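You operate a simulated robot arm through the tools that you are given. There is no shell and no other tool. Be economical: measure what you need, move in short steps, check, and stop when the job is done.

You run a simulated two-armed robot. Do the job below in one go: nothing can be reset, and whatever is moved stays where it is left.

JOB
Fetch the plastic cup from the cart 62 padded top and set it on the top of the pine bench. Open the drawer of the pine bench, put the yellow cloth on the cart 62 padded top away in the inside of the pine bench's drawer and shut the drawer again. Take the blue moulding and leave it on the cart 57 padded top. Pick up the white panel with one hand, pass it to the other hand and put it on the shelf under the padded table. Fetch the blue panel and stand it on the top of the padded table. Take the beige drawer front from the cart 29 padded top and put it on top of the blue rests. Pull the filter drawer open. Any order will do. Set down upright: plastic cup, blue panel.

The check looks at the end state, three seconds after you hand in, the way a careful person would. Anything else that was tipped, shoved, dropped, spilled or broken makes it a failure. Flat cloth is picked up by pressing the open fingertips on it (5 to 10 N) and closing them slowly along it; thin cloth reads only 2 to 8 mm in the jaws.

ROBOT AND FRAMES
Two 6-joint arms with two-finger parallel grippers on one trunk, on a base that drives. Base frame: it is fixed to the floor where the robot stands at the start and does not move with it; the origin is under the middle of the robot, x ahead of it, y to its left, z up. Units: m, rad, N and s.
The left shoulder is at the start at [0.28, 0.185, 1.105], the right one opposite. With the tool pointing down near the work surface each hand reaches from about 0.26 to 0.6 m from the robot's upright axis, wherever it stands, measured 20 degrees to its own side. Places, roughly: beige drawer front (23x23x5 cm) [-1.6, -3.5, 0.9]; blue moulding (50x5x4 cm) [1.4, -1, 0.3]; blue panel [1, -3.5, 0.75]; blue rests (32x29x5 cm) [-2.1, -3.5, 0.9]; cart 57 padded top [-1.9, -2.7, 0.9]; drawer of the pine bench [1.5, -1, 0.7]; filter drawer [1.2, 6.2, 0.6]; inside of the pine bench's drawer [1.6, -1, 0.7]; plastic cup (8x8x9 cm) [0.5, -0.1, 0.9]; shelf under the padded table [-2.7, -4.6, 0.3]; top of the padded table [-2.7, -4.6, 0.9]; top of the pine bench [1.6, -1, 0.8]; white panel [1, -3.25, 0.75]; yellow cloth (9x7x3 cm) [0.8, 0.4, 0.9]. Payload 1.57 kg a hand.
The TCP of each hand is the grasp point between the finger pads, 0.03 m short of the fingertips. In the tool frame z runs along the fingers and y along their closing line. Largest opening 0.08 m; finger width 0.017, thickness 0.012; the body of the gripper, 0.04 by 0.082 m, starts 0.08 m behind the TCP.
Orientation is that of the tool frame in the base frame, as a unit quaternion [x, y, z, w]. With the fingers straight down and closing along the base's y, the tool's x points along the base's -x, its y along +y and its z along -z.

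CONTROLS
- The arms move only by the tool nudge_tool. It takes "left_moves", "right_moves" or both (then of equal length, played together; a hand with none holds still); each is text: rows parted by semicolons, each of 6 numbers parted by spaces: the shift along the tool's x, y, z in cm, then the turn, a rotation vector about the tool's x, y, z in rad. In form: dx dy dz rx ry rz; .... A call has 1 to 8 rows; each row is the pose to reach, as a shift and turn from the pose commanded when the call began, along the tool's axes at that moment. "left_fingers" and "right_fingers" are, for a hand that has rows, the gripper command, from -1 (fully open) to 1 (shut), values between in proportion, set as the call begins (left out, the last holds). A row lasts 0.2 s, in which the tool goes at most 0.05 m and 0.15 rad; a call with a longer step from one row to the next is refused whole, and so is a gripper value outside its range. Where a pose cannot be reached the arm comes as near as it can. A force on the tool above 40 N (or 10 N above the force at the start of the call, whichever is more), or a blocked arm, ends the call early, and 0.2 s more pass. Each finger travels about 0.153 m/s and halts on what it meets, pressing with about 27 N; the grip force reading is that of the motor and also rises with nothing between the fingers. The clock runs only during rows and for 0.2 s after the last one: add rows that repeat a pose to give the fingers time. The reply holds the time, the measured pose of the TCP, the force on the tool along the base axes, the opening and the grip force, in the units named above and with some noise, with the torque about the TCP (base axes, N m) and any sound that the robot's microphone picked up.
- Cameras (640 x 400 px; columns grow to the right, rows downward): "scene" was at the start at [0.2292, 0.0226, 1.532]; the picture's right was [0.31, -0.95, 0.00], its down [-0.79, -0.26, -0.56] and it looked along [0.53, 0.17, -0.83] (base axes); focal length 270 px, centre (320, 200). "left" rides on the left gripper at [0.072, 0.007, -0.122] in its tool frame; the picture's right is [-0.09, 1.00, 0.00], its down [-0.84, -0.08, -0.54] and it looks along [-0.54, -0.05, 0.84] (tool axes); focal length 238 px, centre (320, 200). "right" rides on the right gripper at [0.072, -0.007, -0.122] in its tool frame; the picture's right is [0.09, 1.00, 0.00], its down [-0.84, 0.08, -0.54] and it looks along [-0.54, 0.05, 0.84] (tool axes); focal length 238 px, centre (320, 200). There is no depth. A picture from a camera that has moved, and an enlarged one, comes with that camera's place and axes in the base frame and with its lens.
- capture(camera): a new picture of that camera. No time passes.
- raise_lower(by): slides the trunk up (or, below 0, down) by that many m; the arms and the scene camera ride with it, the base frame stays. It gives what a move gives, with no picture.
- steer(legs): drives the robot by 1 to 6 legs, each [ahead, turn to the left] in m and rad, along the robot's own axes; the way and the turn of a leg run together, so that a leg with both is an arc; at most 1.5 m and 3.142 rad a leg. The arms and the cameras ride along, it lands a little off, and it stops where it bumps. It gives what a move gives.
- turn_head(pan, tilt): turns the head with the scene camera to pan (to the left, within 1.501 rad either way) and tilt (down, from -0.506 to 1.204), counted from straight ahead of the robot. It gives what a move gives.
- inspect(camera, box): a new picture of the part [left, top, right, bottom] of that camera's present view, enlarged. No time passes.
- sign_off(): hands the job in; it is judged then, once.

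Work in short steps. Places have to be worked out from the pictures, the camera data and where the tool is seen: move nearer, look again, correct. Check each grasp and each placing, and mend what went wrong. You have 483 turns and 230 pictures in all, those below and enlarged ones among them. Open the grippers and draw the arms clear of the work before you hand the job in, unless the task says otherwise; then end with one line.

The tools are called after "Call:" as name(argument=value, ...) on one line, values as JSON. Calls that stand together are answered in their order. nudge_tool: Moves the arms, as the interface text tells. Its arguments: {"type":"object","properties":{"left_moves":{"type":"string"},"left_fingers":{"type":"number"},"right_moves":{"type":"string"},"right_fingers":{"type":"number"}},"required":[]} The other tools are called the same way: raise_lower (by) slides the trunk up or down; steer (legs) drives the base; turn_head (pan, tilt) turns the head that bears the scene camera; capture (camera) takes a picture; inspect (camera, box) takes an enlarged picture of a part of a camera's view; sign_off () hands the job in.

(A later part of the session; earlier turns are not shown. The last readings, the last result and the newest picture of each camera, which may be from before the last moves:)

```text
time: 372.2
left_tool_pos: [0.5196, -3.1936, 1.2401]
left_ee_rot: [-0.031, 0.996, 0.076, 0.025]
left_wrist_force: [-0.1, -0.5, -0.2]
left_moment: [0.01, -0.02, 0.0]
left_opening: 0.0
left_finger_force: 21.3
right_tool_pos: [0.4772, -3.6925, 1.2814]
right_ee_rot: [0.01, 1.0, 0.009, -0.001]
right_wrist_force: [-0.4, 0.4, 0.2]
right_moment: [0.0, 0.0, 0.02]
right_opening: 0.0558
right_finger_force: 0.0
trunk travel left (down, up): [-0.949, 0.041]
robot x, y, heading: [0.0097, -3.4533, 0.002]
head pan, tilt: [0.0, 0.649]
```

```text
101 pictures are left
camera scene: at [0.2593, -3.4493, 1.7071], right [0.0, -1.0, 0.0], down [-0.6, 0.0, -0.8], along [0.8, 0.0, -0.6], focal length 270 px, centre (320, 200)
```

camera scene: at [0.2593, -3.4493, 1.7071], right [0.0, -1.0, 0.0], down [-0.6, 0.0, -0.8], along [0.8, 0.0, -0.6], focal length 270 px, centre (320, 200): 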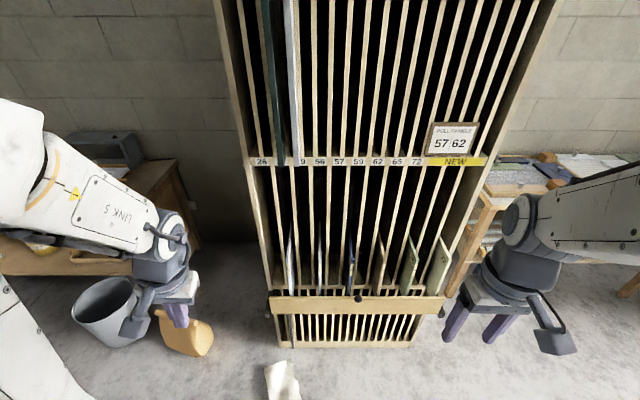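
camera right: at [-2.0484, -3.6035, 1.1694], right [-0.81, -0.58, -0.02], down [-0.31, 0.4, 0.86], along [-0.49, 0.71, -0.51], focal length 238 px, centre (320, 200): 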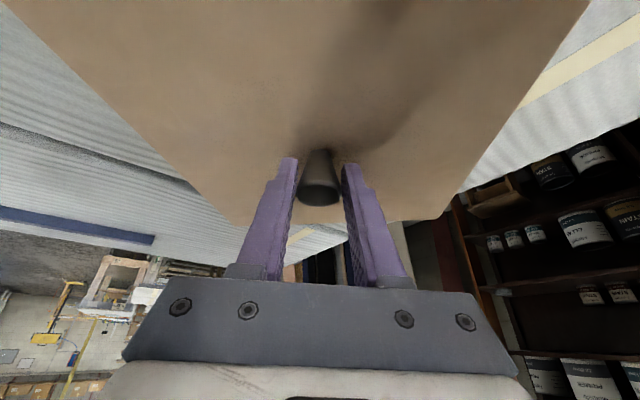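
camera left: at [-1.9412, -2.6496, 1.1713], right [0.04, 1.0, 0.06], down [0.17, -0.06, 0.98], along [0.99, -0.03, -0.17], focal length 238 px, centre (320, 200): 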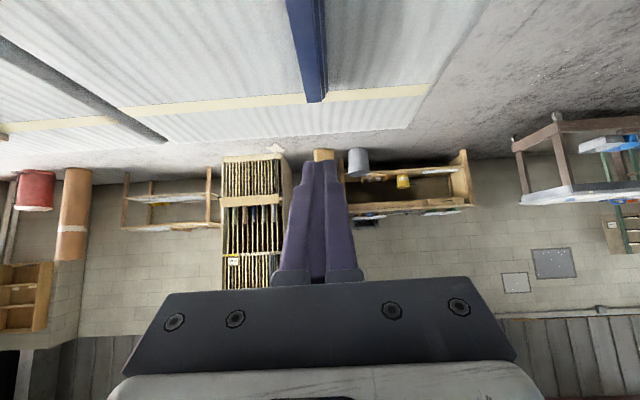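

Call:
inspect(camera="scene", box=[245, 200, 455, 350])

Call:
capture(camera="left")

```text
2.67 times, centred on (350, 275) of scene
camera zoom: at [0.2593, -3.4493, 1.7071], right [0.0, -1.0, 0.0], down [-0.6, 0.0, -0.8], along [0.8, 0.0, -0.6], focal length 720 px, centre (240, 0)
```

zoom: 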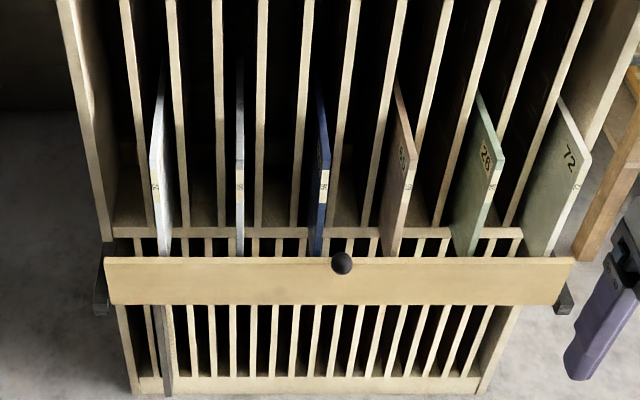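

```text
99 pictures are left
camera left: at [0.442, -3.2107, 1.3574], right [0.03, 0.99, 0.16], down [0.82, -0.11, 0.57], along [0.58, 0.11, -0.81], focal length 238 px, centre (320, 200)
```

left: 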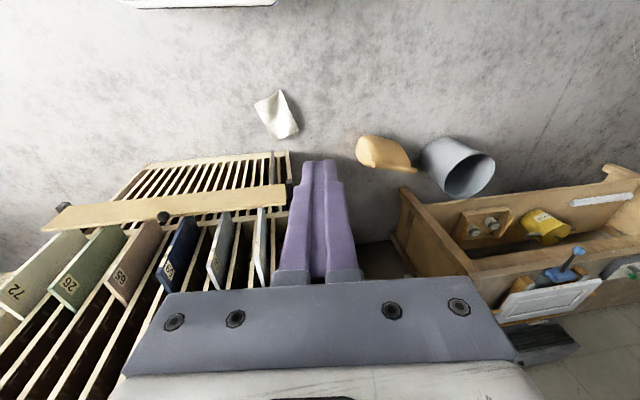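

The panels' front edges are at x≈0.985, z≈0.62–0.87, behind a low rail (x≈0.9, top z≈0.75), so each must be lifted ~0.15 m over the rail. I'll start with the white one at y≈-3.32: sidestep so the right hand lines up, and lower the trunk a little.

Call:
steer(legs=[[-0.1, 0], [0, 1.571], [0.25, 0], [0, -1.571], [0.3, 0]])

Call:
raise_lower(by=-0.12)

Call:
nudge_tool(right_moves="-3.3 2.5 2 0 -0.12 0; -6.6 5 4 0 -0.24 0; -9.9 7.5 6 0 -0.36 0; -13.2 10 8 0 -0.48 0; -16.5 12 10 0 -0.6 0; -18 12 11 0 -0.7 0; -18 12 11 0 -0.8 0", right_fingers=-0.1)

Call:
capture(camera="right")

Call:
capture(camera="scene")

```text
time: 383.9
left_tool_pos: [0.7386, -2.9755, 1.2408]
left_ee_rot: [-0.014, 0.997, 0.076, 0.025]
left_wrist_force: [0.7, 0.0, 0.5]
left_moment: [0.0, -0.03, 0.01]
left_opening: 0.0004
left_finger_force: 21.8
right_tool_pos: [0.6767, -3.4756, 1.2805]
right_ee_rot: [0.028, 1.0, 0.009, -0.001]
right_wrist_force: [-0.1, 0.5, -0.1]
right_moment: [0.0, 0.01, -0.01]
right_opening: 0.0557
right_finger_force: 0.0
trunk travel left (down, up): [-0.949, 0.041]
robot x, y, heading: [0.2177, -3.2171, -0.029]
head pan, tilt: [0.0, 0.649]
```

```text
time: 385.4
left_tool_pos: [0.7383, -2.9772, 1.1203]
left_ee_rot: [-0.014, 0.997, 0.076, 0.026]
left_wrist_force: [0.0, 0.3, 0.1]
left_moment: [0.0, 0.02, -0.02]
left_opening: 0.0001
left_finger_force: 21.7
right_tool_pos: [0.6762, -3.4748, 1.1612]
right_ee_rot: [0.028, 1.0, 0.008, -0.002]
right_wrist_force: [0.4, -0.2, 0.0]
right_moment: [0.0, -0.01, 0.01]
right_opening: 0.0559
right_finger_force: 0.1
trunk travel left (down, up): [-0.829, 0.161]
robot x, y, heading: [0.2214, -3.2155, -0.029]
head pan, tilt: [0.0, 0.649]
```

```text
time: 387.0
left_tool_pos: [0.7383, -2.9771, 1.1213]
left_ee_rot: [-0.013, 0.997, 0.076, 0.025]
left_wrist_force: [0.1, -0.8, -0.2]
left_moment: [0.02, -0.02, -0.02]
left_opening: 0.0
left_finger_force: 20.9
right_tool_pos: [0.8865, -3.3613, 1.0745]
right_ee_rot: [0.033, 0.93, -0.025, 0.365]
right_wrist_force: [0.5, 1.8, 0.1]
right_moment: [-0.05, 0.03, -0.08]
right_opening: 0.044
right_finger_force: 0.1
right hand out of reach, approached as far as the arm can: row 1, 2, 3, 4, 5, 6, 7
trunk travel left (down, up): [-0.829, 0.161]
robot x, y, heading: [0.2202, -3.2156, -0.032]
head pan, tilt: [0.0, 0.649]
```

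```text
98 pictures are left
camera right: at [0.7523, -3.3547, 1.1147], right [0.01, 1.0, -0.09], down [0.25, 0.08, 0.96], along [0.97, -0.03, -0.25], focal length 238 px, centre (320, 200)
```

right: 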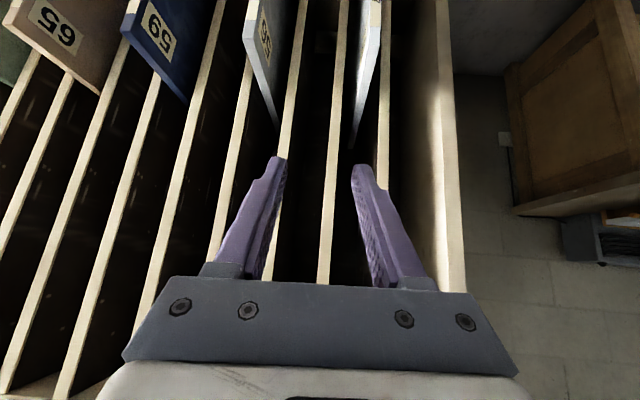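

```text
97 pictures are left
camera scene: at [0.4684, -3.2229, 1.5871], right [-0.03, -1.0, 0.0], down [-0.6, 0.02, -0.8], along [0.8, -0.02, -0.6], focal length 270 px, centre (320, 200)
```

scene: 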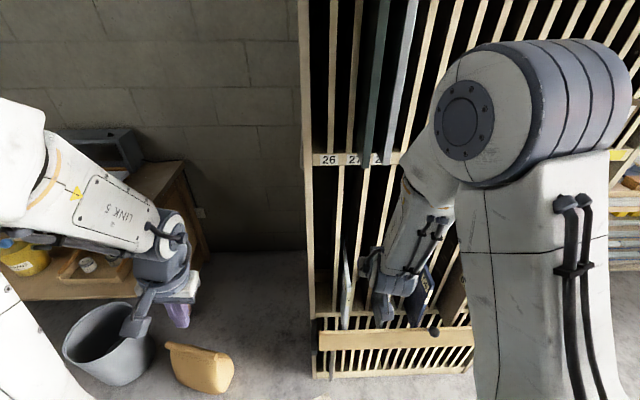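

I can see the white panel between the slats. I'll zoom to find its top-front corner precisely.

Call:
inspect(camera="right", box=[230, 0, 430, 170])

Call:
inspect(camera="scene", box=[290, 200, 470, 380])

```text
2.35 times, centred on (330, 85) of right
camera zoom: at [0.7523, -3.3547, 1.1147], right [0.01, 1.0, -0.09], down [0.25, 0.08, 0.96], along [0.97, -0.03, -0.25], focal length 561 px, centre (296, 471)
```

zoom: 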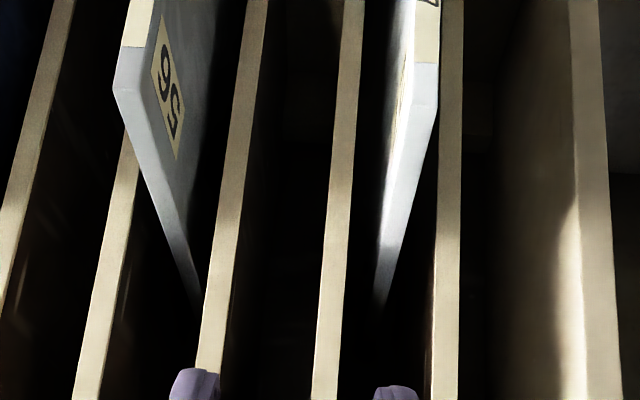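

```text
2.22 times, centred on (380, 290) of scene
camera zoom: at [0.4684, -3.2229, 1.5871], right [-0.03, -1.0, 0.0], down [-0.6, 0.02, -0.8], along [0.8, -0.02, -0.6], focal length 600 px, centre (187, 0)
```

zoom: 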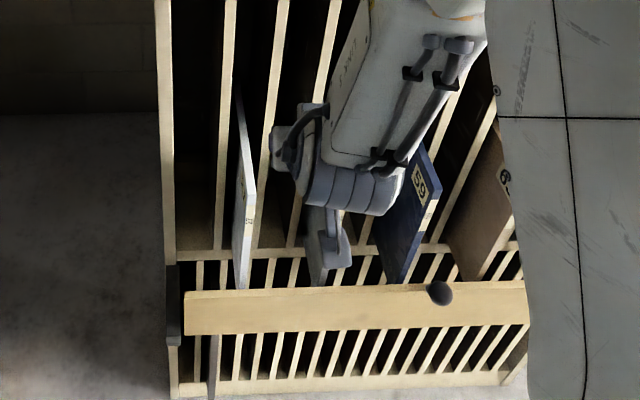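

White panel: top-front corner ≈(0.953,-3.318,0.89), about 1.3 cm thick, protruding ~7 cm ahead of the slats. I'll bring the right fingers around that corner, with a pre-approach first.

Call:
nudge_tool(right_moves="1.4 1.1 3.1 -0.013 0 -0.015; 2.9 2.1 6.3 -0.027 0 -0.029; 4.3 3.2 9.4 -0.04 0 -0.044; 5.8 4.3 12.6 -0.054 0 -0.059; 7.2 5.3 15.7 -0.054 0 -0.059; 7.2 5.3 15.7 -0.054 0 -0.059")

Call:
capture(camera="right")

```text
time: 388.3
left_tool_pos: [0.7371, -2.9756, 1.1206]
left_ee_rot: [-0.014, 0.997, 0.077, 0.027]
left_wrist_force: [0.5, -0.2, -0.4]
left_moment: [-0.01, 0.0, -0.01]
left_opening: 0.0
left_finger_force: 21.2
right_tool_pos: [0.9771, -3.298, 0.9362]
right_ee_rot: [-0.015, 0.929, -0.026, 0.368]
right_wrist_force: [-0.4, -0.3, 6.3]
right_moment: [-0.11, -0.07, 0.04]
right_opening: 0.0444
right_finger_force: 0.7
right hand out of reach, approached as far as the arm can: row 1, 2, 3, 4, 5, 6
trunk travel left (down, up): [-0.829, 0.161]
robot x, y, heading: [0.2252, -3.2169, -0.03]
head pan, tilt: [0.0, 0.649]
stopped in row 6 (right hand): the force on the tool passed its limit at 131 N (the readings are from after the stop); the commanded pose is now the measured one
```

```text
94 pictures are left
camera right: at [0.8432, -3.3015, 0.9763], right [-0.08, 0.99, -0.12], down [0.24, 0.14, 0.96], along [0.97, 0.04, -0.25], focal length 238 px, centre (320, 200)
```

right: 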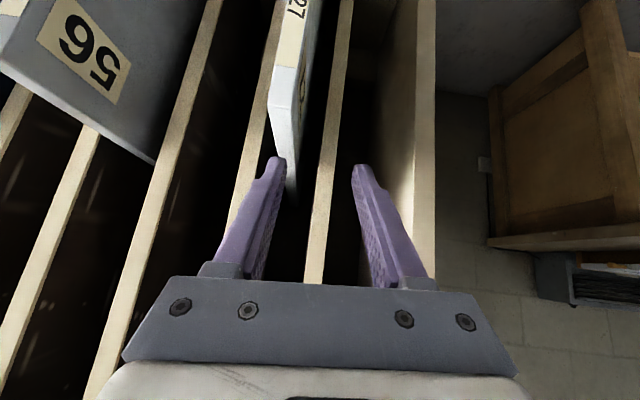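

The hand overshot (the pending target had carried over) and a finger pressed on the panel's top edge. I'll lift off and re-measure.

Call:
nudge_tool(right_moves="-1.4 0 -1.5 0 0 0; -2.7 -0.2 -2.9 0 0 0; -2.7 -0.4 -4.5 0 0 0; -2.7 -0.4 -4.5 0 0 0")

Call:
capture(camera="right")

Call:
inspect(camera="scene", box=[290, 200, 470, 380])

```text
time: 389.3
left_tool_pos: [0.7386, -2.9766, 1.1194]
left_ee_rot: [-0.013, 0.997, 0.076, 0.025]
left_wrist_force: [0.0, -0.1, 0.8]
left_moment: [0.01, 0.02, -0.03]
left_opening: 0.0
left_finger_force: 21.4
right_tool_pos: [0.9678, -3.2971, 0.9862]
right_ee_rot: [-0.016, 0.93, -0.026, 0.367]
right_wrist_force: [0.1, -0.6, 0.1]
right_moment: [0.0, 0.02, 0.02]
right_opening: 0.0441
right_finger_force: 0.0
trunk travel left (down, up): [-0.829, 0.161]
robot x, y, heading: [0.2172, -3.2156, -0.032]
head pan, tilt: [0.0, 0.649]
```

```text
93 pictures are left
camera right: at [0.833, -3.3008, 1.0278], right [-0.08, 0.99, -0.12], down [0.24, 0.14, 0.96], along [0.97, 0.04, -0.25], focal length 238 px, centre (320, 200)
```

right: 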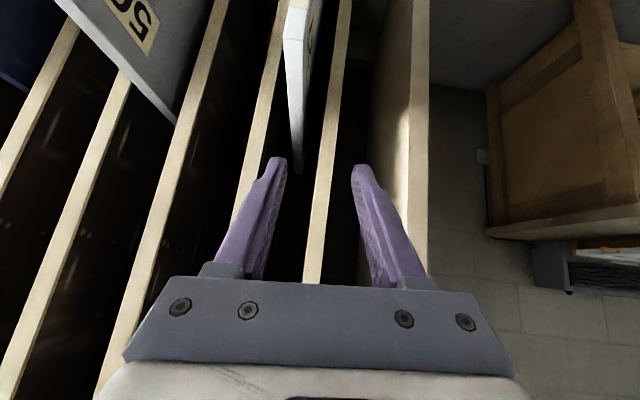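

```text
2.22 times, centred on (380, 290) of scene
camera zoom: at [0.468, -3.2226, 1.5871], right [-0.03, -1.0, 0.0], down [-0.6, 0.02, -0.8], along [0.8, -0.02, -0.6], focal length 600 px, centre (187, 0)
```

zoom: 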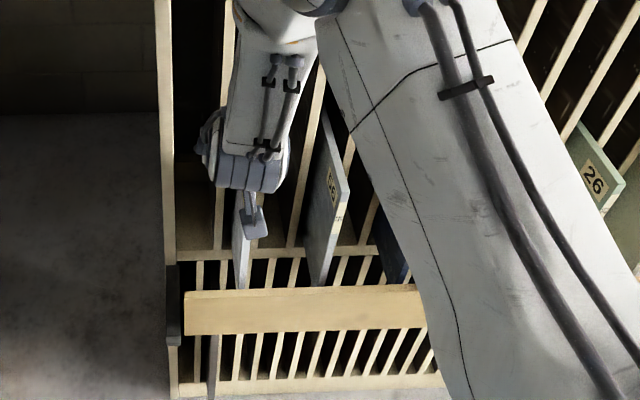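

The panel is still in place; its top-front corner is ≈(0.955,-3.323,0.893) and it runs back to x≈1.19. I'll line up the pre-approach again.

Call:
nudge_tool(right_moves="1.7 -0.8 0 0 0 0; 3.3 -1.6 0 0 0 0; 5 -2.1 1.8 0 0 0; 6.6 -2.1 3.7 0 0 0; 6.6 -2.1 3.7 0 0 0")

Call:
capture(camera="right")

```text
time: 390.5
left_tool_pos: [0.7387, -2.9778, 1.1198]
left_ee_rot: [-0.013, 0.997, 0.076, 0.026]
left_wrist_force: [0.4, 0.7, 0.1]
left_moment: [-0.01, -0.01, -0.01]
left_opening: 0.0002
left_finger_force: 21.5
right_tool_pos: [0.9618, -3.3193, 0.9252]
right_ee_rot: [-0.019, 0.931, -0.04, 0.361]
right_wrist_force: [0.3, 0.5, 0.2]
right_moment: [-0.03, -0.03, -0.03]
right_opening: 0.0441
right_finger_force: 0.0
right hand out of reach, approached as far as the arm can: row 2, 3, 4, 5
trunk travel left (down, up): [-0.829, 0.161]
robot x, y, heading: [0.2175, -3.2145, -0.031]
head pan, tilt: [0.0, 0.649]
```

```text
91 pictures are left
camera right: at [0.8284, -3.321, 0.9672], right [-0.08, 0.99, -0.15], down [0.25, 0.16, 0.95], along [0.97, 0.04, -0.26], focal length 238 px, centre (320, 200)
```

right: 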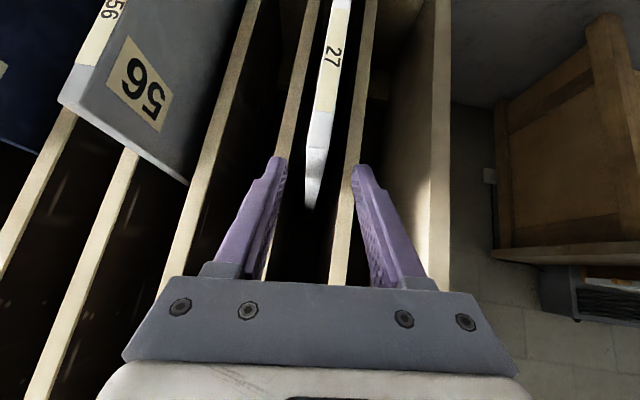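

The panel is centred between the fingers. I'll advance in two careful halves onto the corner.

Call:
nudge_tool(right_moves="0.3 0 1.3 0 0 0; 0.5 0 2.6 0 0 0; 0.5 0 2.6 0 0 0")

```text
time: 391.3
left_tool_pos: [0.7379, -2.976, 1.1215]
left_ee_rot: [-0.013, 0.997, 0.075, 0.026]
left_wrist_force: [-0.4, 0.3, 0.1]
left_moment: [0.03, -0.01, 0.01]
left_opening: 0.0001
left_finger_force: 21.0
right_tool_pos: [0.9837, -3.3142, 0.9061]
right_ee_rot: [-0.018, 0.931, -0.032, 0.364]
right_wrist_force: [0.5, 0.0, -0.1]
right_moment: [0.02, -0.01, -0.01]
right_opening: 0.0439
right_finger_force: 0.1
right hand out of reach, approached as far as the arm can: row 1, 2, 3
trunk travel left (down, up): [-0.829, 0.161]
robot x, y, heading: [0.2198, -3.2133, -0.032]
head pan, tilt: [0.0, 0.649]
```

The fingers straddle the panel at its top. I'll lower with the trunk 3.5 cm and view.

Call:
raise_lower(by=-0.035)

Call:
capture(camera="right")

```text
time: 392.1
left_tool_pos: [0.7395, -2.9764, 1.0856]
left_ee_rot: [-0.014, 0.997, 0.076, 0.025]
left_wrist_force: [-0.1, 0.4, 0.0]
left_moment: [0.04, 0.05, 0.0]
left_opening: 0.0
left_finger_force: 21.0
right_tool_pos: [0.9839, -3.3145, 0.8724]
right_ee_rot: [-0.017, 0.931, -0.032, 0.364]
right_wrist_force: [-0.2, 0.9, 0.0]
right_moment: [-0.02, 0.0, -0.01]
right_opening: 0.0439
right_finger_force: 0.0
trunk travel left (down, up): [-0.794, 0.196]
robot x, y, heading: [0.2207, -3.2147, -0.031]
head pan, tilt: [0.0, 0.649]
```

```text
90 pictures are left
camera right: at [0.8502, -3.3176, 0.9126], right [-0.08, 0.99, -0.13], down [0.25, 0.15, 0.96], along [0.97, 0.04, -0.25], focal length 238 px, centre (320, 200)
```

right: 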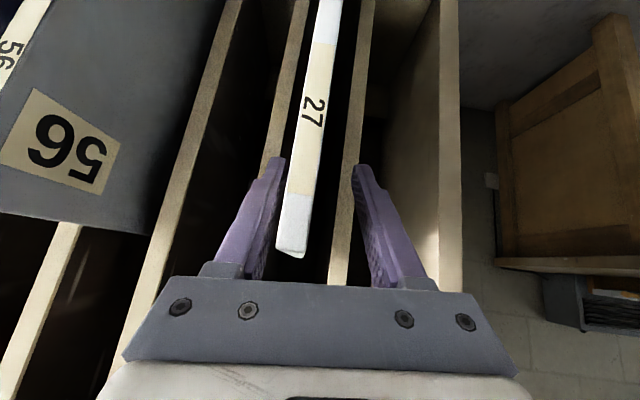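

The panel is well between the fingers. Closing.

Call:
nudge_tool(right_moves="0 0 0 0 0 0; 0 0 0 0 0 0; 0 0 0 0 0 0", right_fingers=1)

Call:
raise_lower(by=0.06)

Call:
capture(camera="right")

Call:
capture(camera="scene")

```text
time: 392.9
left_tool_pos: [0.738, -2.9773, 1.0863]
left_ee_rot: [-0.013, 0.997, 0.076, 0.024]
left_wrist_force: [0.4, -1.0, -0.3]
left_moment: [0.02, 0.02, 0.03]
left_opening: 0.0
left_finger_force: 21.2
right_tool_pos: [0.9846, -3.3149, 0.8713]
right_ee_rot: [-0.018, 0.931, -0.032, 0.364]
right_wrist_force: [-0.9, 1.2, 0.0]
right_moment: [0.15, -0.03, 0.04]
right_opening: 0.0119
right_finger_force: 26.5
trunk travel left (down, up): [-0.794, 0.196]
robot x, y, heading: [0.221, -3.2154, -0.033]
head pan, tilt: [0.0, 0.649]
```

```text
time: 393.9
left_tool_pos: [0.7379, -2.9769, 1.1452]
left_ee_rot: [-0.013, 0.997, 0.076, 0.025]
left_wrist_force: [-1.0, -0.3, 0.6]
left_moment: [-0.03, -0.04, 0.0]
left_opening: 0.0002
left_finger_force: 21.4
right_tool_pos: [0.9846, -3.3148, 0.9314]
right_ee_rot: [-0.018, 0.931, -0.032, 0.364]
right_wrist_force: [-0.1, 0.1, -2.8]
right_moment: [0.01, 0.21, -0.02]
right_opening: 0.0118
right_finger_force: 27.0
trunk travel left (down, up): [-0.854, 0.136]
robot x, y, heading: [0.2167, -3.2168, -0.028]
head pan, tilt: [0.0, 0.649]
```

```text
89 pictures are left
camera right: at [0.8505, -3.3176, 0.9722], right [-0.08, 0.99, -0.13], down [0.25, 0.15, 0.96], along [0.97, 0.04, -0.25], focal length 238 px, centre (320, 200)
```

right: 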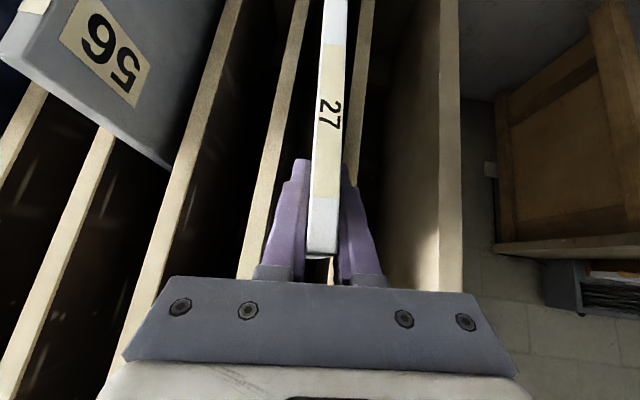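

```text
88 pictures are left
camera scene: at [0.4685, -3.2226, 1.6119], right [-0.03, -1.0, 0.0], down [-0.6, 0.02, -0.8], along [0.8, -0.02, -0.6], focal length 270 px, centre (320, 200)
```

scene: 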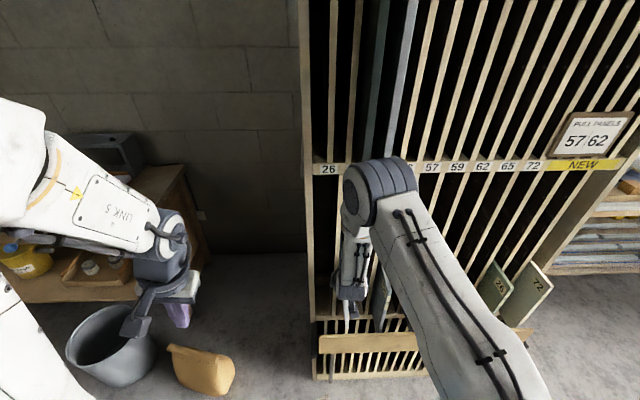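

Held rigidly (2.8 N). I'll lift another 0.13 m to clear the rail and back out 0.35 m.

Call:
raise_lower(by=0.13)

Call:
capture(camera="scene")

Call:
steer(legs=[[-0.4, 0.0]])

Call:
capture(camera="scene")

```text
time: 395.4
left_tool_pos: [0.7383, -2.9762, 1.2758]
left_ee_rot: [-0.013, 0.997, 0.075, 0.025]
left_wrist_force: [0.0, 0.7, 0.7]
left_moment: [0.03, -0.03, 0.0]
left_opening: 0.0
left_finger_force: 21.1
right_tool_pos: [0.9856, -3.3148, 1.0611]
right_ee_rot: [-0.017, 0.93, -0.032, 0.364]
right_wrist_force: [0.8, 0.3, -3.2]
right_moment: [0.02, 0.19, 0.0]
right_opening: 0.012
right_finger_force: 27.2
trunk travel left (down, up): [-0.984, 0.006]
robot x, y, heading: [0.2194, -3.2155, -0.034]
head pan, tilt: [0.0, 0.649]
```

```text
87 pictures are left
camera scene: at [0.4685, -3.2226, 1.7419], right [-0.03, -1.0, 0.0], down [-0.6, 0.02, -0.8], along [0.8, -0.02, -0.6], focal length 270 px, centre (320, 200)
```

scene: 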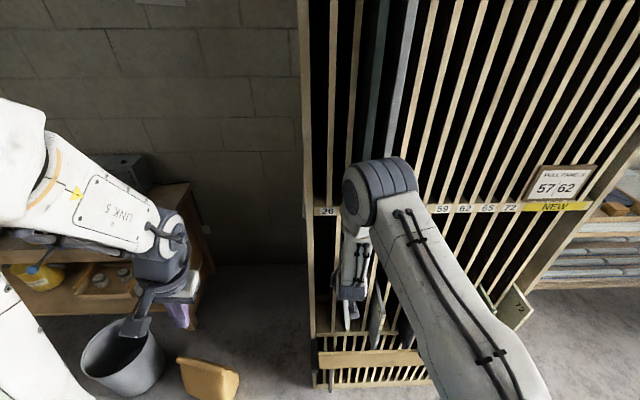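

```text
time: 398.0
left_tool_pos: [0.3322, -2.9655, 1.2749]
left_ee_rot: [-0.008, 0.997, 0.076, 0.025]
left_wrist_force: [-0.5, 0.4, -0.3]
left_moment: [0.03, 0.01, -0.03]
left_opening: 0.0
left_finger_force: 21.8
right_tool_pos: [0.5748, -3.3078, 1.0606]
right_ee_rot: [-0.014, 0.931, -0.034, 0.364]
right_wrist_force: [0.3, 0.0, -3.4]
right_moment: [0.04, 0.2, 0.01]
right_opening: 0.0121
right_finger_force: 27.6
trunk travel left (down, up): [-0.984, 0.006]
robot x, y, heading: [-0.188, -3.1974, -0.041]
head pan, tilt: [0.0, 0.649]
```

```text
86 pictures are left
camera scene: at [0.0603, -3.2104, 1.742], right [-0.04, -1.0, 0.0], down [-0.6, 0.02, -0.8], along [0.8, -0.03, -0.6], focal length 270 px, centre (320, 200)
```

scene: 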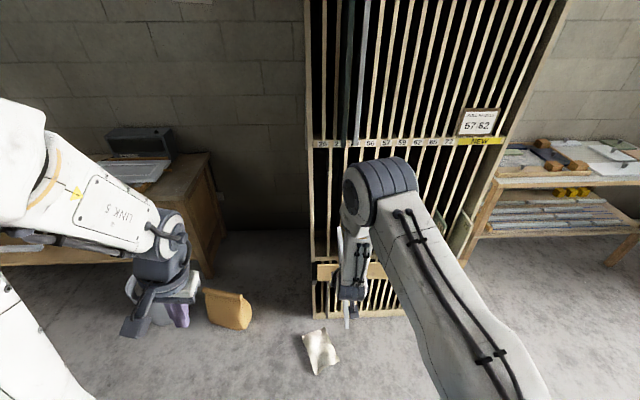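

The white panel is out and held rigidly. For the pass I'll turn the right hand to point left, so the panel spans crosswise in front of the robot, and then take its other top corner with the left hand.

Call:
nudge_tool(right_moves="1.6 0 -1.4 -0.1 -0.011 -0.109; 3.1 0 -2.8 -0.2 -0.022 -0.218; 4.7 -0.3 -4.3 -0.3 -0.033 -0.327; 6.2 -0.5 -5.7 -0.4 -0.044 -0.436; 7.8 -0.5 -7.1 -0.5 -0.055 -0.545; 9.3 -0.7 -8.5 -0.6 -0.066 -0.654; 10.9 -0.8 -10 -0.7 -0.077 -0.763; 12.4 -1 -11.4 -0.8 -0.088 -0.872")

Call:
capture(camera="scene")

```text
time: 399.8
left_tool_pos: [0.3329, -2.9674, 1.2761]
left_ee_rot: [-0.008, 0.997, 0.077, 0.026]
left_wrist_force: [-0.4, -1.2, 0.1]
left_moment: [0.02, -0.03, 0.03]
left_opening: 0.0
left_finger_force: 21.2
right_tool_pos: [0.3415, -3.1362, 1.0524]
right_ee_rot: [-0.403, 0.796, 0.064, 0.447]
right_wrist_force: [-0.2, -0.2, -3.5]
right_moment: [-0.15, 0.21, -0.02]
right_opening: 0.0116
right_finger_force: 26.9
right hand out of reach, approached as far as the arm can: row 1, 2, 3, 4, 5, 6, 7, 8
trunk travel left (down, up): [-0.984, 0.006]
robot x, y, heading: [-0.1886, -3.2047, -0.041]
head pan, tilt: [0.0, 0.649]
stopped in row 8 (right hand): the arm was blocked; the commanded pose is now the measured one
```

```text
85 pictures are left
camera scene: at [0.0596, -3.2108, 1.7422], right [-0.04, -1.0, 0.0], down [-0.6, 0.02, -0.8], along [0.8, -0.03, -0.6], focal length 270 px, centre (320, 200)
```

scene: 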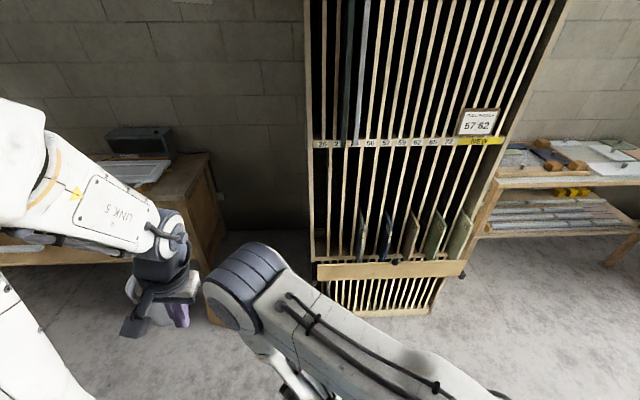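

The right arm swung across more than wanted and was blocked. I'll look down to see how things stand before moving.

Call:
turn_head(pan=0.15, tilt=1.1)

Call:
capture(camera="scene")

Call:
capture(camera="right")

```text
time: 400.7
left_tool_pos: [0.3316, -2.9678, 1.2759]
left_ee_rot: [-0.008, 0.997, 0.076, 0.025]
left_wrist_force: [0.3, 0.2, -0.1]
left_moment: [-0.01, 0.04, -0.04]
left_opening: 0.0
left_finger_force: 21.7
right_tool_pos: [0.3422, -3.1359, 1.0511]
right_ee_rot: [-0.403, 0.796, 0.065, 0.447]
right_wrist_force: [0.4, 0.0, -3.1]
right_moment: [-0.16, 0.22, -0.01]
right_opening: 0.0119
right_finger_force: 26.6
trunk travel left (down, up): [-0.984, 0.006]
robot x, y, heading: [-0.1888, -3.2007, -0.036]
head pan, tilt: [0.15, 1.1]
```

```text
84 pictures are left
camera scene: at [0.0363, -3.2, 1.7077], right [0.11, -0.99, 0.0], down [-0.89, -0.1, -0.45], along [0.45, 0.05, -0.89], focal length 270 px, centre (320, 200)
```

scene: 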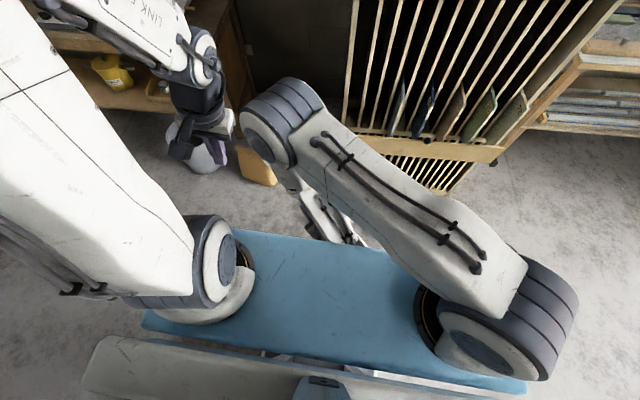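

```text
83 pictures are left
camera right: at [0.2482, -3.2368, 1.0704], right [-0.72, 0.61, -0.33], down [-0.18, 0.29, 0.94], along [0.67, 0.74, -0.1], focal length 238 px, centre (320, 200)
```

right: 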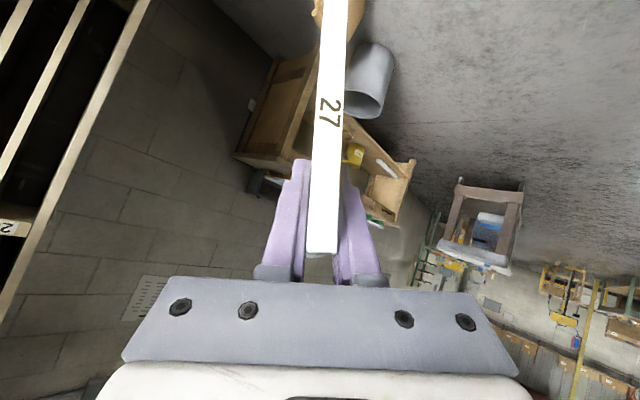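

The arm folded inward with the panel pointing diagonally. I'll move the right hand outward to the right and level the roll, so it points left at about 75°.

Call:
nudge_tool(right_moves="2 -3.4 -1.1 -0.04 0.005 -0.01; 4 -6.7 -2.2 -0.1 0.01 -0.025; 6 -10.1 -3.3 -0.2 0.02 -0.05; 8 -13.5 -4.5 -0.32 0.035 -0.08; 10 -16.8 -5.6 -0.44 0.047 -0.11; 12 -20.2 -6.7 -0.541 0.058 -0.138; 12 -20.2 -6.7 -0.541 0.058 -0.138")

Call:
capture(camera="scene")

```text
time: 402.4
left_tool_pos: [0.3335, -2.9666, 1.2742]
left_ee_rot: [-0.009, 0.997, 0.076, 0.026]
left_wrist_force: [0.5, 0.1, -0.2]
left_moment: [-0.01, 0.03, 0.03]
left_opening: 0.0
left_finger_force: 21.4
right_tool_pos: [0.254, -3.2327, 0.9936]
right_ee_rot: [-0.492, 0.761, 0.046, 0.42]
right_wrist_force: [0.7, -0.3, -3.9]
right_moment: [-0.16, 0.23, 0.0]
right_opening: 0.0119
right_finger_force: 27.0
right hand out of reach, approached as far as the arm can: row 1, 2, 3, 4, 5, 6, 7
trunk travel left (down, up): [-0.984, 0.006]
robot x, y, heading: [-0.1857, -3.2004, -0.045]
head pan, tilt: [0.15, 1.1]
stopped in row 7 (right hand): the arm was blocked; the commanded pose is now the measured one
```

```text
82 pictures are left
camera scene: at [0.0366, -3.1993, 1.7077], right [0.11, -0.99, 0.0], down [-0.89, -0.1, -0.45], along [0.45, 0.05, -0.89], focal length 270 px, centre (320, 200)
```

scene: 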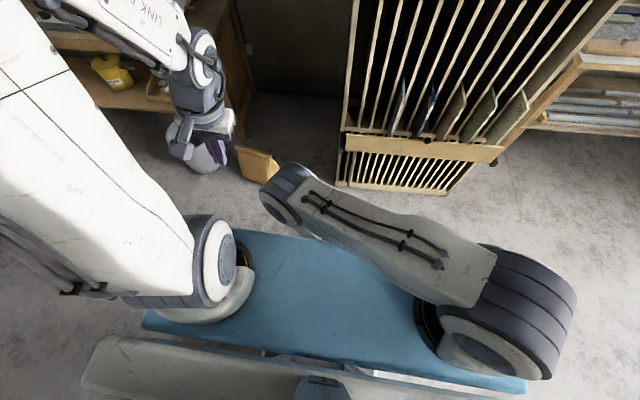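

Pointing left isn't reachable for the right arm. I'll bring it back to the forward-pointing pose at the right, which works.

Call:
nudge_tool(right_moves="0.1 -3.9 0.7 0.059 0.03 0.116; 0.2 -7.7 1.3 0.117 0.059 0.232; 0.3 -11.6 2 0.176 0.089 0.348; 0.4 -15.4 2.6 0.235 0.118 0.464; 0.6 -19.3 3.3 0.293 0.148 0.579; 0.7 -23.2 4 0.352 0.177 0.695; 0.8 -27 4.6 0.41 0.207 0.811; 0.9 -30.9 5.3 0.469 0.236 0.927")

Call:
capture(camera="scene")

```text
time: 404.2
left_tool_pos: [0.3323, -2.9659, 1.2751]
left_ee_rot: [-0.01, 0.997, 0.075, 0.025]
left_wrist_force: [0.2, 0.6, 0.6]
left_moment: [-0.02, 0.0, -0.03]
left_opening: 0.0
left_finger_force: 21.4
right_tool_pos: [0.5628, -3.3577, 1.0799]
right_ee_rot: [-0.007, 0.934, -0.041, 0.354]
right_wrist_force: [-0.2, 0.1, -3.3]
right_moment: [0.03, 0.19, -0.02]
right_opening: 0.0117
right_finger_force: 27.1
right hand out of reach, approached as far as the arm can: row 1, 2, 3, 4, 5, 6, 7, 8
trunk travel left (down, up): [-0.984, 0.006]
robot x, y, heading: [-0.1886, -3.2017, -0.036]
head pan, tilt: [0.15, 1.1]
```

```text
81 pictures are left
camera scene: at [0.0361, -3.2002, 1.7076], right [0.11, -0.99, 0.0], down [-0.89, -0.1, -0.45], along [0.45, 0.05, -0.89], focal length 270 px, centre (320, 200)
```

scene: 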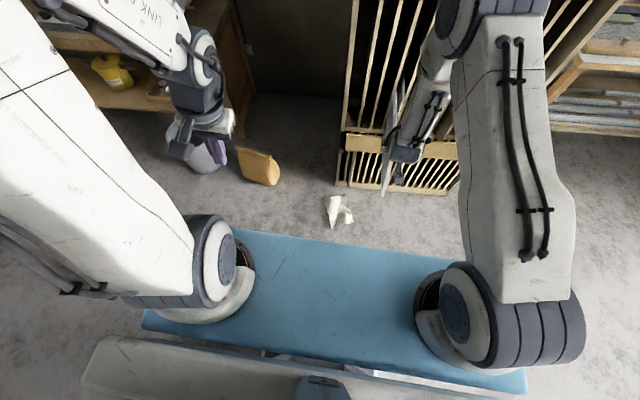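

Good pose again. New idea: turn the right hand to vertical so the panel hangs by its corner. The left hand can then take the panel's former front edge with a 45°-pitched tool, clear of the right hand.

Call:
nudge_tool(right_moves="1.9 1 -1.8 0 0.12 0; 3.7 2 -3.6 0 0.24 0; 5.6 3.1 -5.4 0 0.36 0; 7.5 4.1 -7.1 0 0.48 0; 9.3 5.2 -8.9 0 0.6 0; 11.2 6.2 -10.7 0 0.72 0; 11.2 6.2 -10.7 0 0.72 0")

Call:
capture(camera="scene")

```text
time: 405.8
left_tool_pos: [0.3329, -2.9667, 1.2752]
left_ee_rot: [-0.009, 0.997, 0.076, 0.026]
left_wrist_force: [0.6, 0.0, -0.6]
left_moment: [0.03, -0.03, 0.03]
left_opening: 0.0
left_finger_force: 21.3
right_tool_pos: [0.4077, -3.2909, 1.0795]
right_ee_rot: [0.005, 0.999, -0.041, 0.002]
right_wrist_force: [-0.1, 1.1, -3.4]
right_moment: [0.03, -0.05, -0.02]
right_opening: 0.012
right_finger_force: 27.4
trunk travel left (down, up): [-0.984, 0.006]
robot x, y, heading: [-0.192, -3.2031, -0.039]
head pan, tilt: [0.15, 1.1]
```

```text
80 pictures are left
camera scene: at [0.0361, -3.1999, 1.7077], right [0.11, -0.99, 0.0], down [-0.89, -0.1, -0.45], along [0.45, 0.05, -0.89], focal length 270 px, centre (320, 200)
```

scene: 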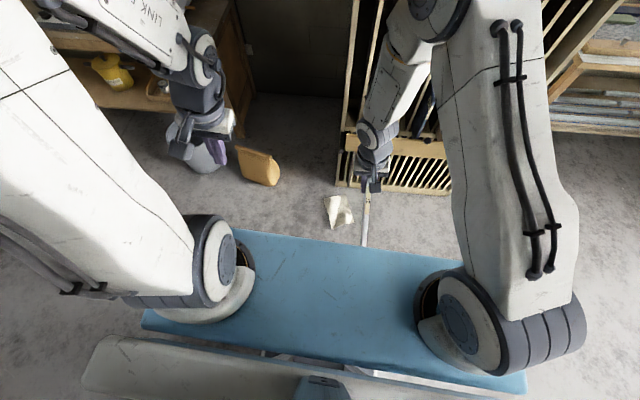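

The panel hangs as computed; its former front edge slopes back-down from the right hand. I'll lower the right hand 10 cm, then bring the left hand, pitched 47°, beside the pre-approach point.

Call:
nudge_tool(right_moves="-1 0 3.3 0 0 0; -2 0 6.6 0 0 0; -3 0 10 0 0 0; -3 0 10 0 0 0")

Call:
nudge_tool(left_moves="0.9 -2.2 3.7 0.028 -0.094 -0.009; 1.8 -4.5 7.4 0.057 -0.189 -0.017; 2.7 -6.7 11.2 0.085 -0.283 -0.026; 3.5 -9 14.9 0.114 -0.378 -0.034; 4.4 -11.2 18.6 0.142 -0.472 -0.043; 5.3 -13.4 22.4 0.171 -0.567 -0.052; 6.2 -15.7 26.1 0.2 -0.661 -0.06; 7.1 -17.9 29.8 0.228 -0.756 -0.069", left_fingers=-0.3)

Call:
capture(camera="scene")

Call:
capture(camera="left")

```text
time: 406.8
left_tool_pos: [0.3331, -2.966, 1.2755]
left_ee_rot: [-0.009, 0.997, 0.076, 0.026]
left_wrist_force: [-0.9, -0.1, 0.5]
left_moment: [0.03, 0.01, 0.02]
left_opening: 0.0
left_finger_force: 21.5
right_tool_pos: [0.4408, -3.3002, 0.9786]
right_ee_rot: [0.007, 0.999, -0.042, 0.002]
right_wrist_force: [0.3, -0.3, -2.9]
right_moment: [0.02, -0.09, -0.02]
right_opening: 0.012
right_finger_force: 26.6
trunk travel left (down, up): [-0.984, 0.006]
robot x, y, heading: [-0.1878, -3.2011, -0.041]
head pan, tilt: [0.15, 1.1]
```

```text
time: 408.8
left_tool_pos: [0.2936, -3.0805, 0.9519]
left_ee_rot: [-0.088, 0.912, -0.017, 0.401]
left_wrist_force: [-0.4, -0.2, -1.0]
left_moment: [-0.01, -0.02, 0.02]
left_opening: 0.0521
left_finger_force: 0.1
left hand out of reach, approached as far as the arm can: row 1, 2, 3, 4, 5, 6, 7
right_tool_pos: [0.4396, -3.3012, 0.9802]
right_ee_rot: [0.006, 0.999, -0.042, 0.002]
right_wrist_force: [0.2, -0.1, -3.3]
right_moment: [0.06, -0.06, 0.02]
right_opening: 0.012
right_finger_force: 26.8
trunk travel left (down, up): [-0.984, 0.006]
robot x, y, heading: [-0.1888, -3.2016, -0.04]
head pan, tilt: [0.15, 1.1]
stopped in row 8 (left hand): the arm was blocked; the commanded pose is now the measured one
```

```text
79 pictures are left
camera scene: at [0.0358, -3.2001, 1.7078], right [0.11, -0.99, 0.0], down [-0.89, -0.1, -0.45], along [0.45, 0.05, -0.89], focal length 270 px, centre (320, 200)
```

scene: 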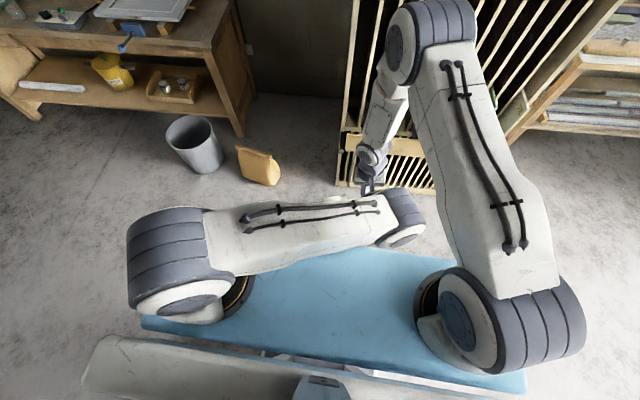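

```text
78 pictures are left
camera left: at [0.1551, -3.093, 0.9803], right [-0.09, 1.0, -0.03], down [0.17, 0.05, 0.98], along [0.98, 0.08, -0.17], focal length 238 px, centre (320, 200)
```

left: 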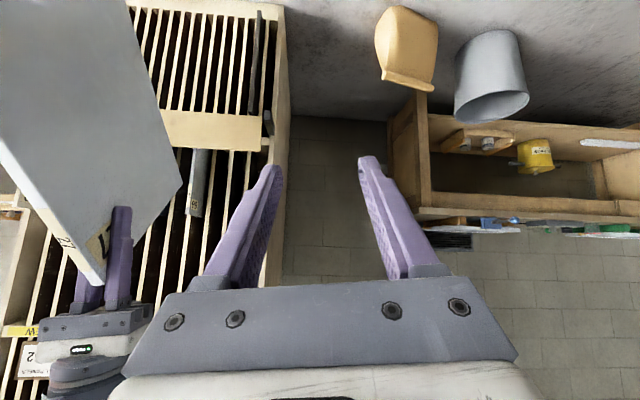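

The left hand is in a good pitched pose. Rather than pushing it further, I'll bring the panel to it: move the right hand +0.24 m in y with a slight yaw to match.

Call:
nudge_tool(right_moves="-0.5 4 -0.1 0 0 -0.025; -1 8 -0.2 0 0 -0.05; -1.5 12 -0.3 0 0 -0.075; -2 16 -0.4 0 0 -0.1; -2.5 20 -0.5 0 0 -0.125; -2.9 23.9 -0.6 0 0 -0.15; -2.9 23.9 -0.6 0 0 -0.15")

Call:
capture(camera="left")

```text
time: 410.4
left_tool_pos: [0.2944, -3.0807, 0.9508]
left_ee_rot: [-0.089, 0.912, -0.017, 0.401]
left_wrist_force: [-0.3, 0.3, -0.1]
left_moment: [0.0, 0.02, 0.0]
left_opening: 0.052
left_finger_force: 0.0
right_tool_pos: [0.4743, -3.06, 0.9664]
right_ee_rot: [-0.068, 0.997, -0.041, 0.0]
right_wrist_force: [0.7, -0.4, -2.7]
right_moment: [0.01, -0.07, 0.01]
right_opening: 0.0118
right_finger_force: 26.7
trunk travel left (down, up): [-0.984, 0.006]
robot x, y, heading: [-0.1906, -3.2007, -0.044]
head pan, tilt: [0.15, 1.1]
```

```text
77 pictures are left
camera left: at [0.1553, -3.0927, 0.9802], right [-0.09, 1.0, -0.03], down [0.17, 0.05, 0.98], along [0.98, 0.08, -0.17], focal length 238 px, centre (320, 200)
```

left: 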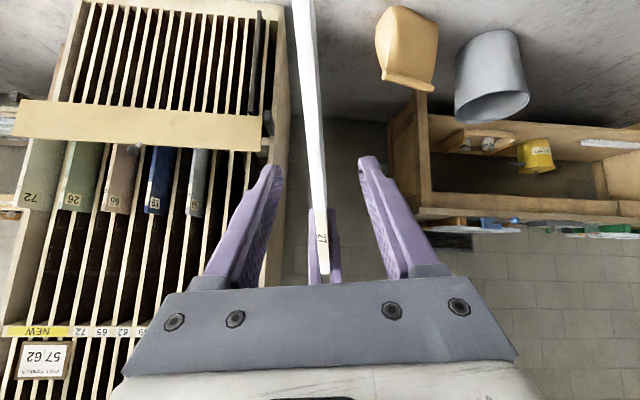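

The panel's edge is centred between the left fingers. I'll advance the left hand along its axis 10.5 cm.

Call:
nudge_tool(left_moves="0 0.1 2 0 0 0; 0 0.1 4 0 0 0; 0 0.1 6 0 0 0; 0 0.1 6 0 0 0")

Call:
capture(camera="left")

```text
time: 411.4
left_tool_pos: [0.3374, -3.0767, 0.9093]
left_ee_rot: [-0.088, 0.912, -0.017, 0.401]
left_wrist_force: [0.1, -0.3, -0.5]
left_moment: [0.0, -0.03, -0.02]
left_opening: 0.0518
left_finger_force: 0.1
right_tool_pos: [0.4742, -3.0601, 0.9665]
right_ee_rot: [-0.069, 0.997, -0.041, 0.0]
right_wrist_force: [0.7, 0.2, -3.4]
right_moment: [0.04, -0.04, 0.02]
right_opening: 0.0119
right_finger_force: 27.5
trunk travel left (down, up): [-0.984, 0.006]
robot x, y, heading: [-0.1889, -3.2019, -0.042]
head pan, tilt: [0.15, 1.1]
```

```text
76 pictures are left
camera left: at [0.198, -3.0887, 0.939], right [-0.08, 1.0, -0.03], down [0.17, 0.05, 0.98], along [0.98, 0.08, -0.17], focal length 238 px, centre (320, 200)
```

left: 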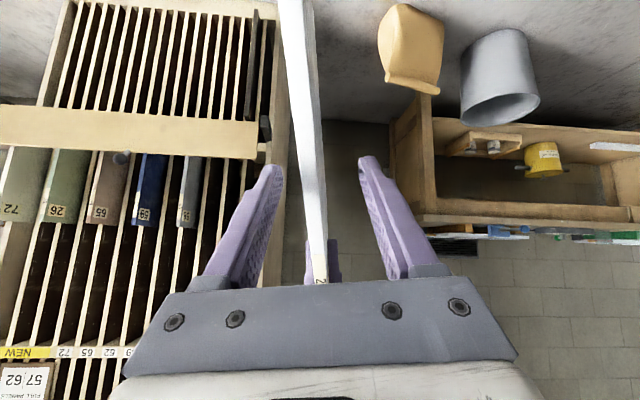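

Advance 4.5 cm more and close.

Call:
nudge_tool(left_moves="0 -0.2 1.5 0 0 0; 0 -0.3 3 0 0 0; 0 -0.3 4.5 0 0 0; 0 -0.3 4.5 0 0 0")

Call:
nudge_tool(left_moves="0 0 0 0 0 0; 0 0 0 0 0 0; 0 0 0 0 0 0", left_fingers=1)

Call:
capture(camera="left")

```text
time: 412.4
left_tool_pos: [0.371, -3.0774, 0.8813]
left_ee_rot: [-0.087, 0.912, -0.017, 0.4]
left_wrist_force: [0.5, 0.0, 0.8]
left_moment: [0.0, 0.0, 0.01]
left_opening: 0.0521
left_finger_force: 0.0
right_tool_pos: [0.4742, -3.0609, 0.9671]
right_ee_rot: [-0.068, 0.997, -0.042, -0.001]
right_wrist_force: [0.4, 0.0, -3.1]
right_moment: [0.04, -0.07, -0.02]
right_opening: 0.0118
right_finger_force: 26.7
trunk travel left (down, up): [-0.984, 0.006]
robot x, y, heading: [-0.191, -3.2013, -0.034]
head pan, tilt: [0.15, 1.1]
```

```text
time: 413.2
left_tool_pos: [0.3714, -3.0795, 0.8821]
left_ee_rot: [-0.087, 0.912, -0.018, 0.401]
left_wrist_force: [1.8, -10.3, 1.2]
left_moment: [0.36, -0.23, -0.47]
left_opening: 0.0123
left_finger_force: 27.0
right_tool_pos: [0.4736, -3.0597, 0.9666]
right_ee_rot: [-0.068, 0.997, -0.042, 0.001]
right_wrist_force: [-1.4, 9.9, -5.2]
right_moment: [0.57, 0.03, -0.54]
right_opening: 0.0121
right_finger_force: 26.3
trunk travel left (down, up): [-0.984, 0.006]
robot x, y, heading: [-0.1921, -3.2044, -0.04]
head pan, tilt: [0.15, 1.1]
```

```text
75 pictures are left
camera left: at [0.2326, -3.0908, 0.9106], right [-0.08, 1.0, -0.03], down [0.17, 0.05, 0.98], along [0.98, 0.08, -0.17], focal length 238 px, centre (320, 200)
```

left: 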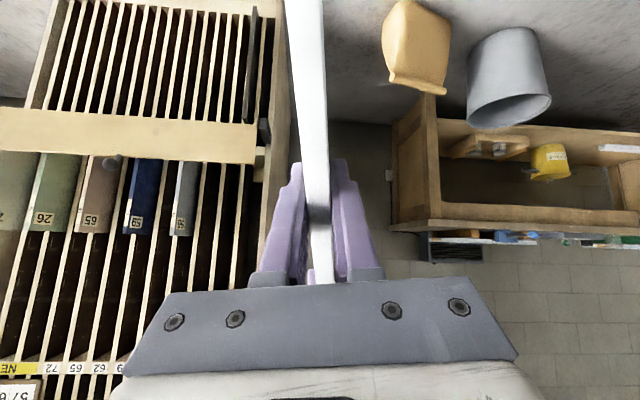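

Both hands hold it. I'll release with the right and lift it clear.

Call:
nudge_tool(right_moves="0 0 0 0 0 0; 0 0 0 0 0 0; 0 0 -3 0 0 0; 0 0 -6 0 0 0; 0 0 -10 0 0 0; 0 0 -10 0 0 0", right_fingers=0)

Call:
capture(camera="left")

```text
time: 414.6
left_tool_pos: [0.3708, -3.0792, 0.8822]
left_ee_rot: [-0.087, 0.912, -0.018, 0.401]
left_wrist_force: [0.3, 0.5, 0.5]
left_moment: [-0.04, 0.26, 0.03]
left_opening: 0.012
left_finger_force: 27.1
right_tool_pos: [0.4728, -3.0547, 1.064]
right_ee_rot: [-0.069, 0.997, -0.042, 0.0]
right_wrist_force: [-0.6, -0.1, -0.8]
right_moment: [0.02, -0.05, 0.01]
right_opening: 0.0401
right_finger_force: 0.1
trunk travel left (down, up): [-0.984, 0.006]
robot x, y, heading: [-0.1869, -3.2035, -0.037]
head pan, tilt: [0.15, 1.1]
```

```text
74 pictures are left
camera left: at [0.232, -3.0903, 0.9106], right [-0.08, 1.0, -0.03], down [0.17, 0.05, 0.98], along [0.98, 0.08, -0.17], focal length 238 px, centre (320, 200)
```

left: 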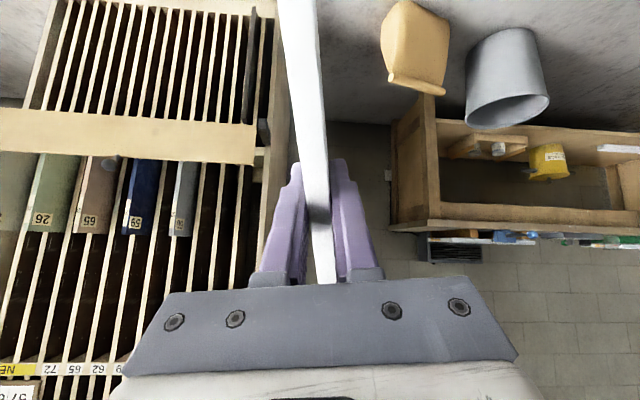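

The pass is done and the left hand holds the panel. I'll move the right hand back to its own side.

Call:
nudge_tool(right_moves="0 -4.5 -1 0 0 0.02; 0 -9 -2 0 0 0.04; 0 -13.5 -3 0 0 0.06; 0 -18 -4 0 0 0.08; 0 -22.5 -5 0 0 0.1; 0 -27 -6 0 0 0.12; 0 -31.5 -7 0 0 0.14; 0 -36 -8 0 0 0.15", right_fingers=1)

Call:
nudge_tool(left_moves="0 3 0 0 0 0; 0 6 0 0 0 0; 0 9 0 0 0 0; 0 12 0 0 0 0; 0 15 0 0 0 0; 0 18 0 0 0 0")

Call:
capture(camera="scene")

```text
time: 415.3
left_tool_pos: [0.3729, -3.0829, 0.8828]
left_ee_rot: [-0.083, 0.912, -0.02, 0.402]
left_wrist_force: [0.0, 0.0, 0.7]
left_moment: [-0.03, 0.24, 0.01]
left_opening: 0.0121
left_finger_force: 27.2
right_tool_pos: [0.4872, -3.1254, 1.0901]
right_ee_rot: [-0.037, 0.999, -0.032, 0.006]
right_wrist_force: [1.5, 1.3, -0.2]
right_moment: [-0.2, 0.33, -0.11]
right_opening: 0.0
right_finger_force: 21.6
trunk travel left (down, up): [-0.984, 0.006]
robot x, y, heading: [-0.1877, -3.2005, -0.039]
head pan, tilt: [0.15, 1.1]
stopped in row 3 (right hand): the force on the tool passed its limit at 83 N (the readings are from after the stop); the commanded pose is now the measured one
```

```text
time: 415.6
left_tool_pos: [0.3726, -3.0814, 0.8826]
left_ee_rot: [-0.079, 0.912, -0.023, 0.402]
left_wrist_force: [0.6, 0.1, -1.0]
left_moment: [-0.03, 0.23, -0.01]
left_opening: 0.0121
left_finger_force: 26.6
right_tool_pos: [0.4936, -3.1177, 1.0905]
right_ee_rot: [-0.028, 0.999, -0.022, 0.017]
right_wrist_force: [1.0, 2.4, 2.1]
right_moment: [-0.45, 0.38, -0.27]
right_opening: 0.0
right_finger_force: 21.7
trunk travel left (down, up): [-0.984, 0.006]
robot x, y, heading: [-0.1868, -3.2007, -0.04]
head pan, tilt: [0.15, 1.1]
stopped in row 1 (right hand): the force on the tool passed its limit at 96 N (the readings are from after the stop); the commanded pose is now the measured one
```

```text
73 pictures are left
camera scene: at [0.0362, -3.1997, 1.7077], right [0.11, -0.99, 0.0], down [-0.89, -0.1, -0.45], along [0.45, 0.05, -0.89], focal length 270 px, centre (320, 200)
```

scene: 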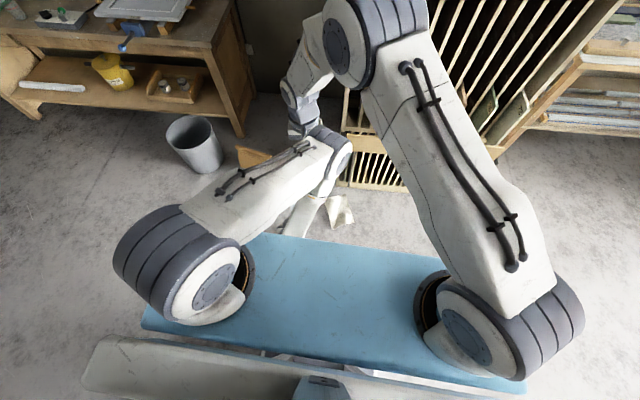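

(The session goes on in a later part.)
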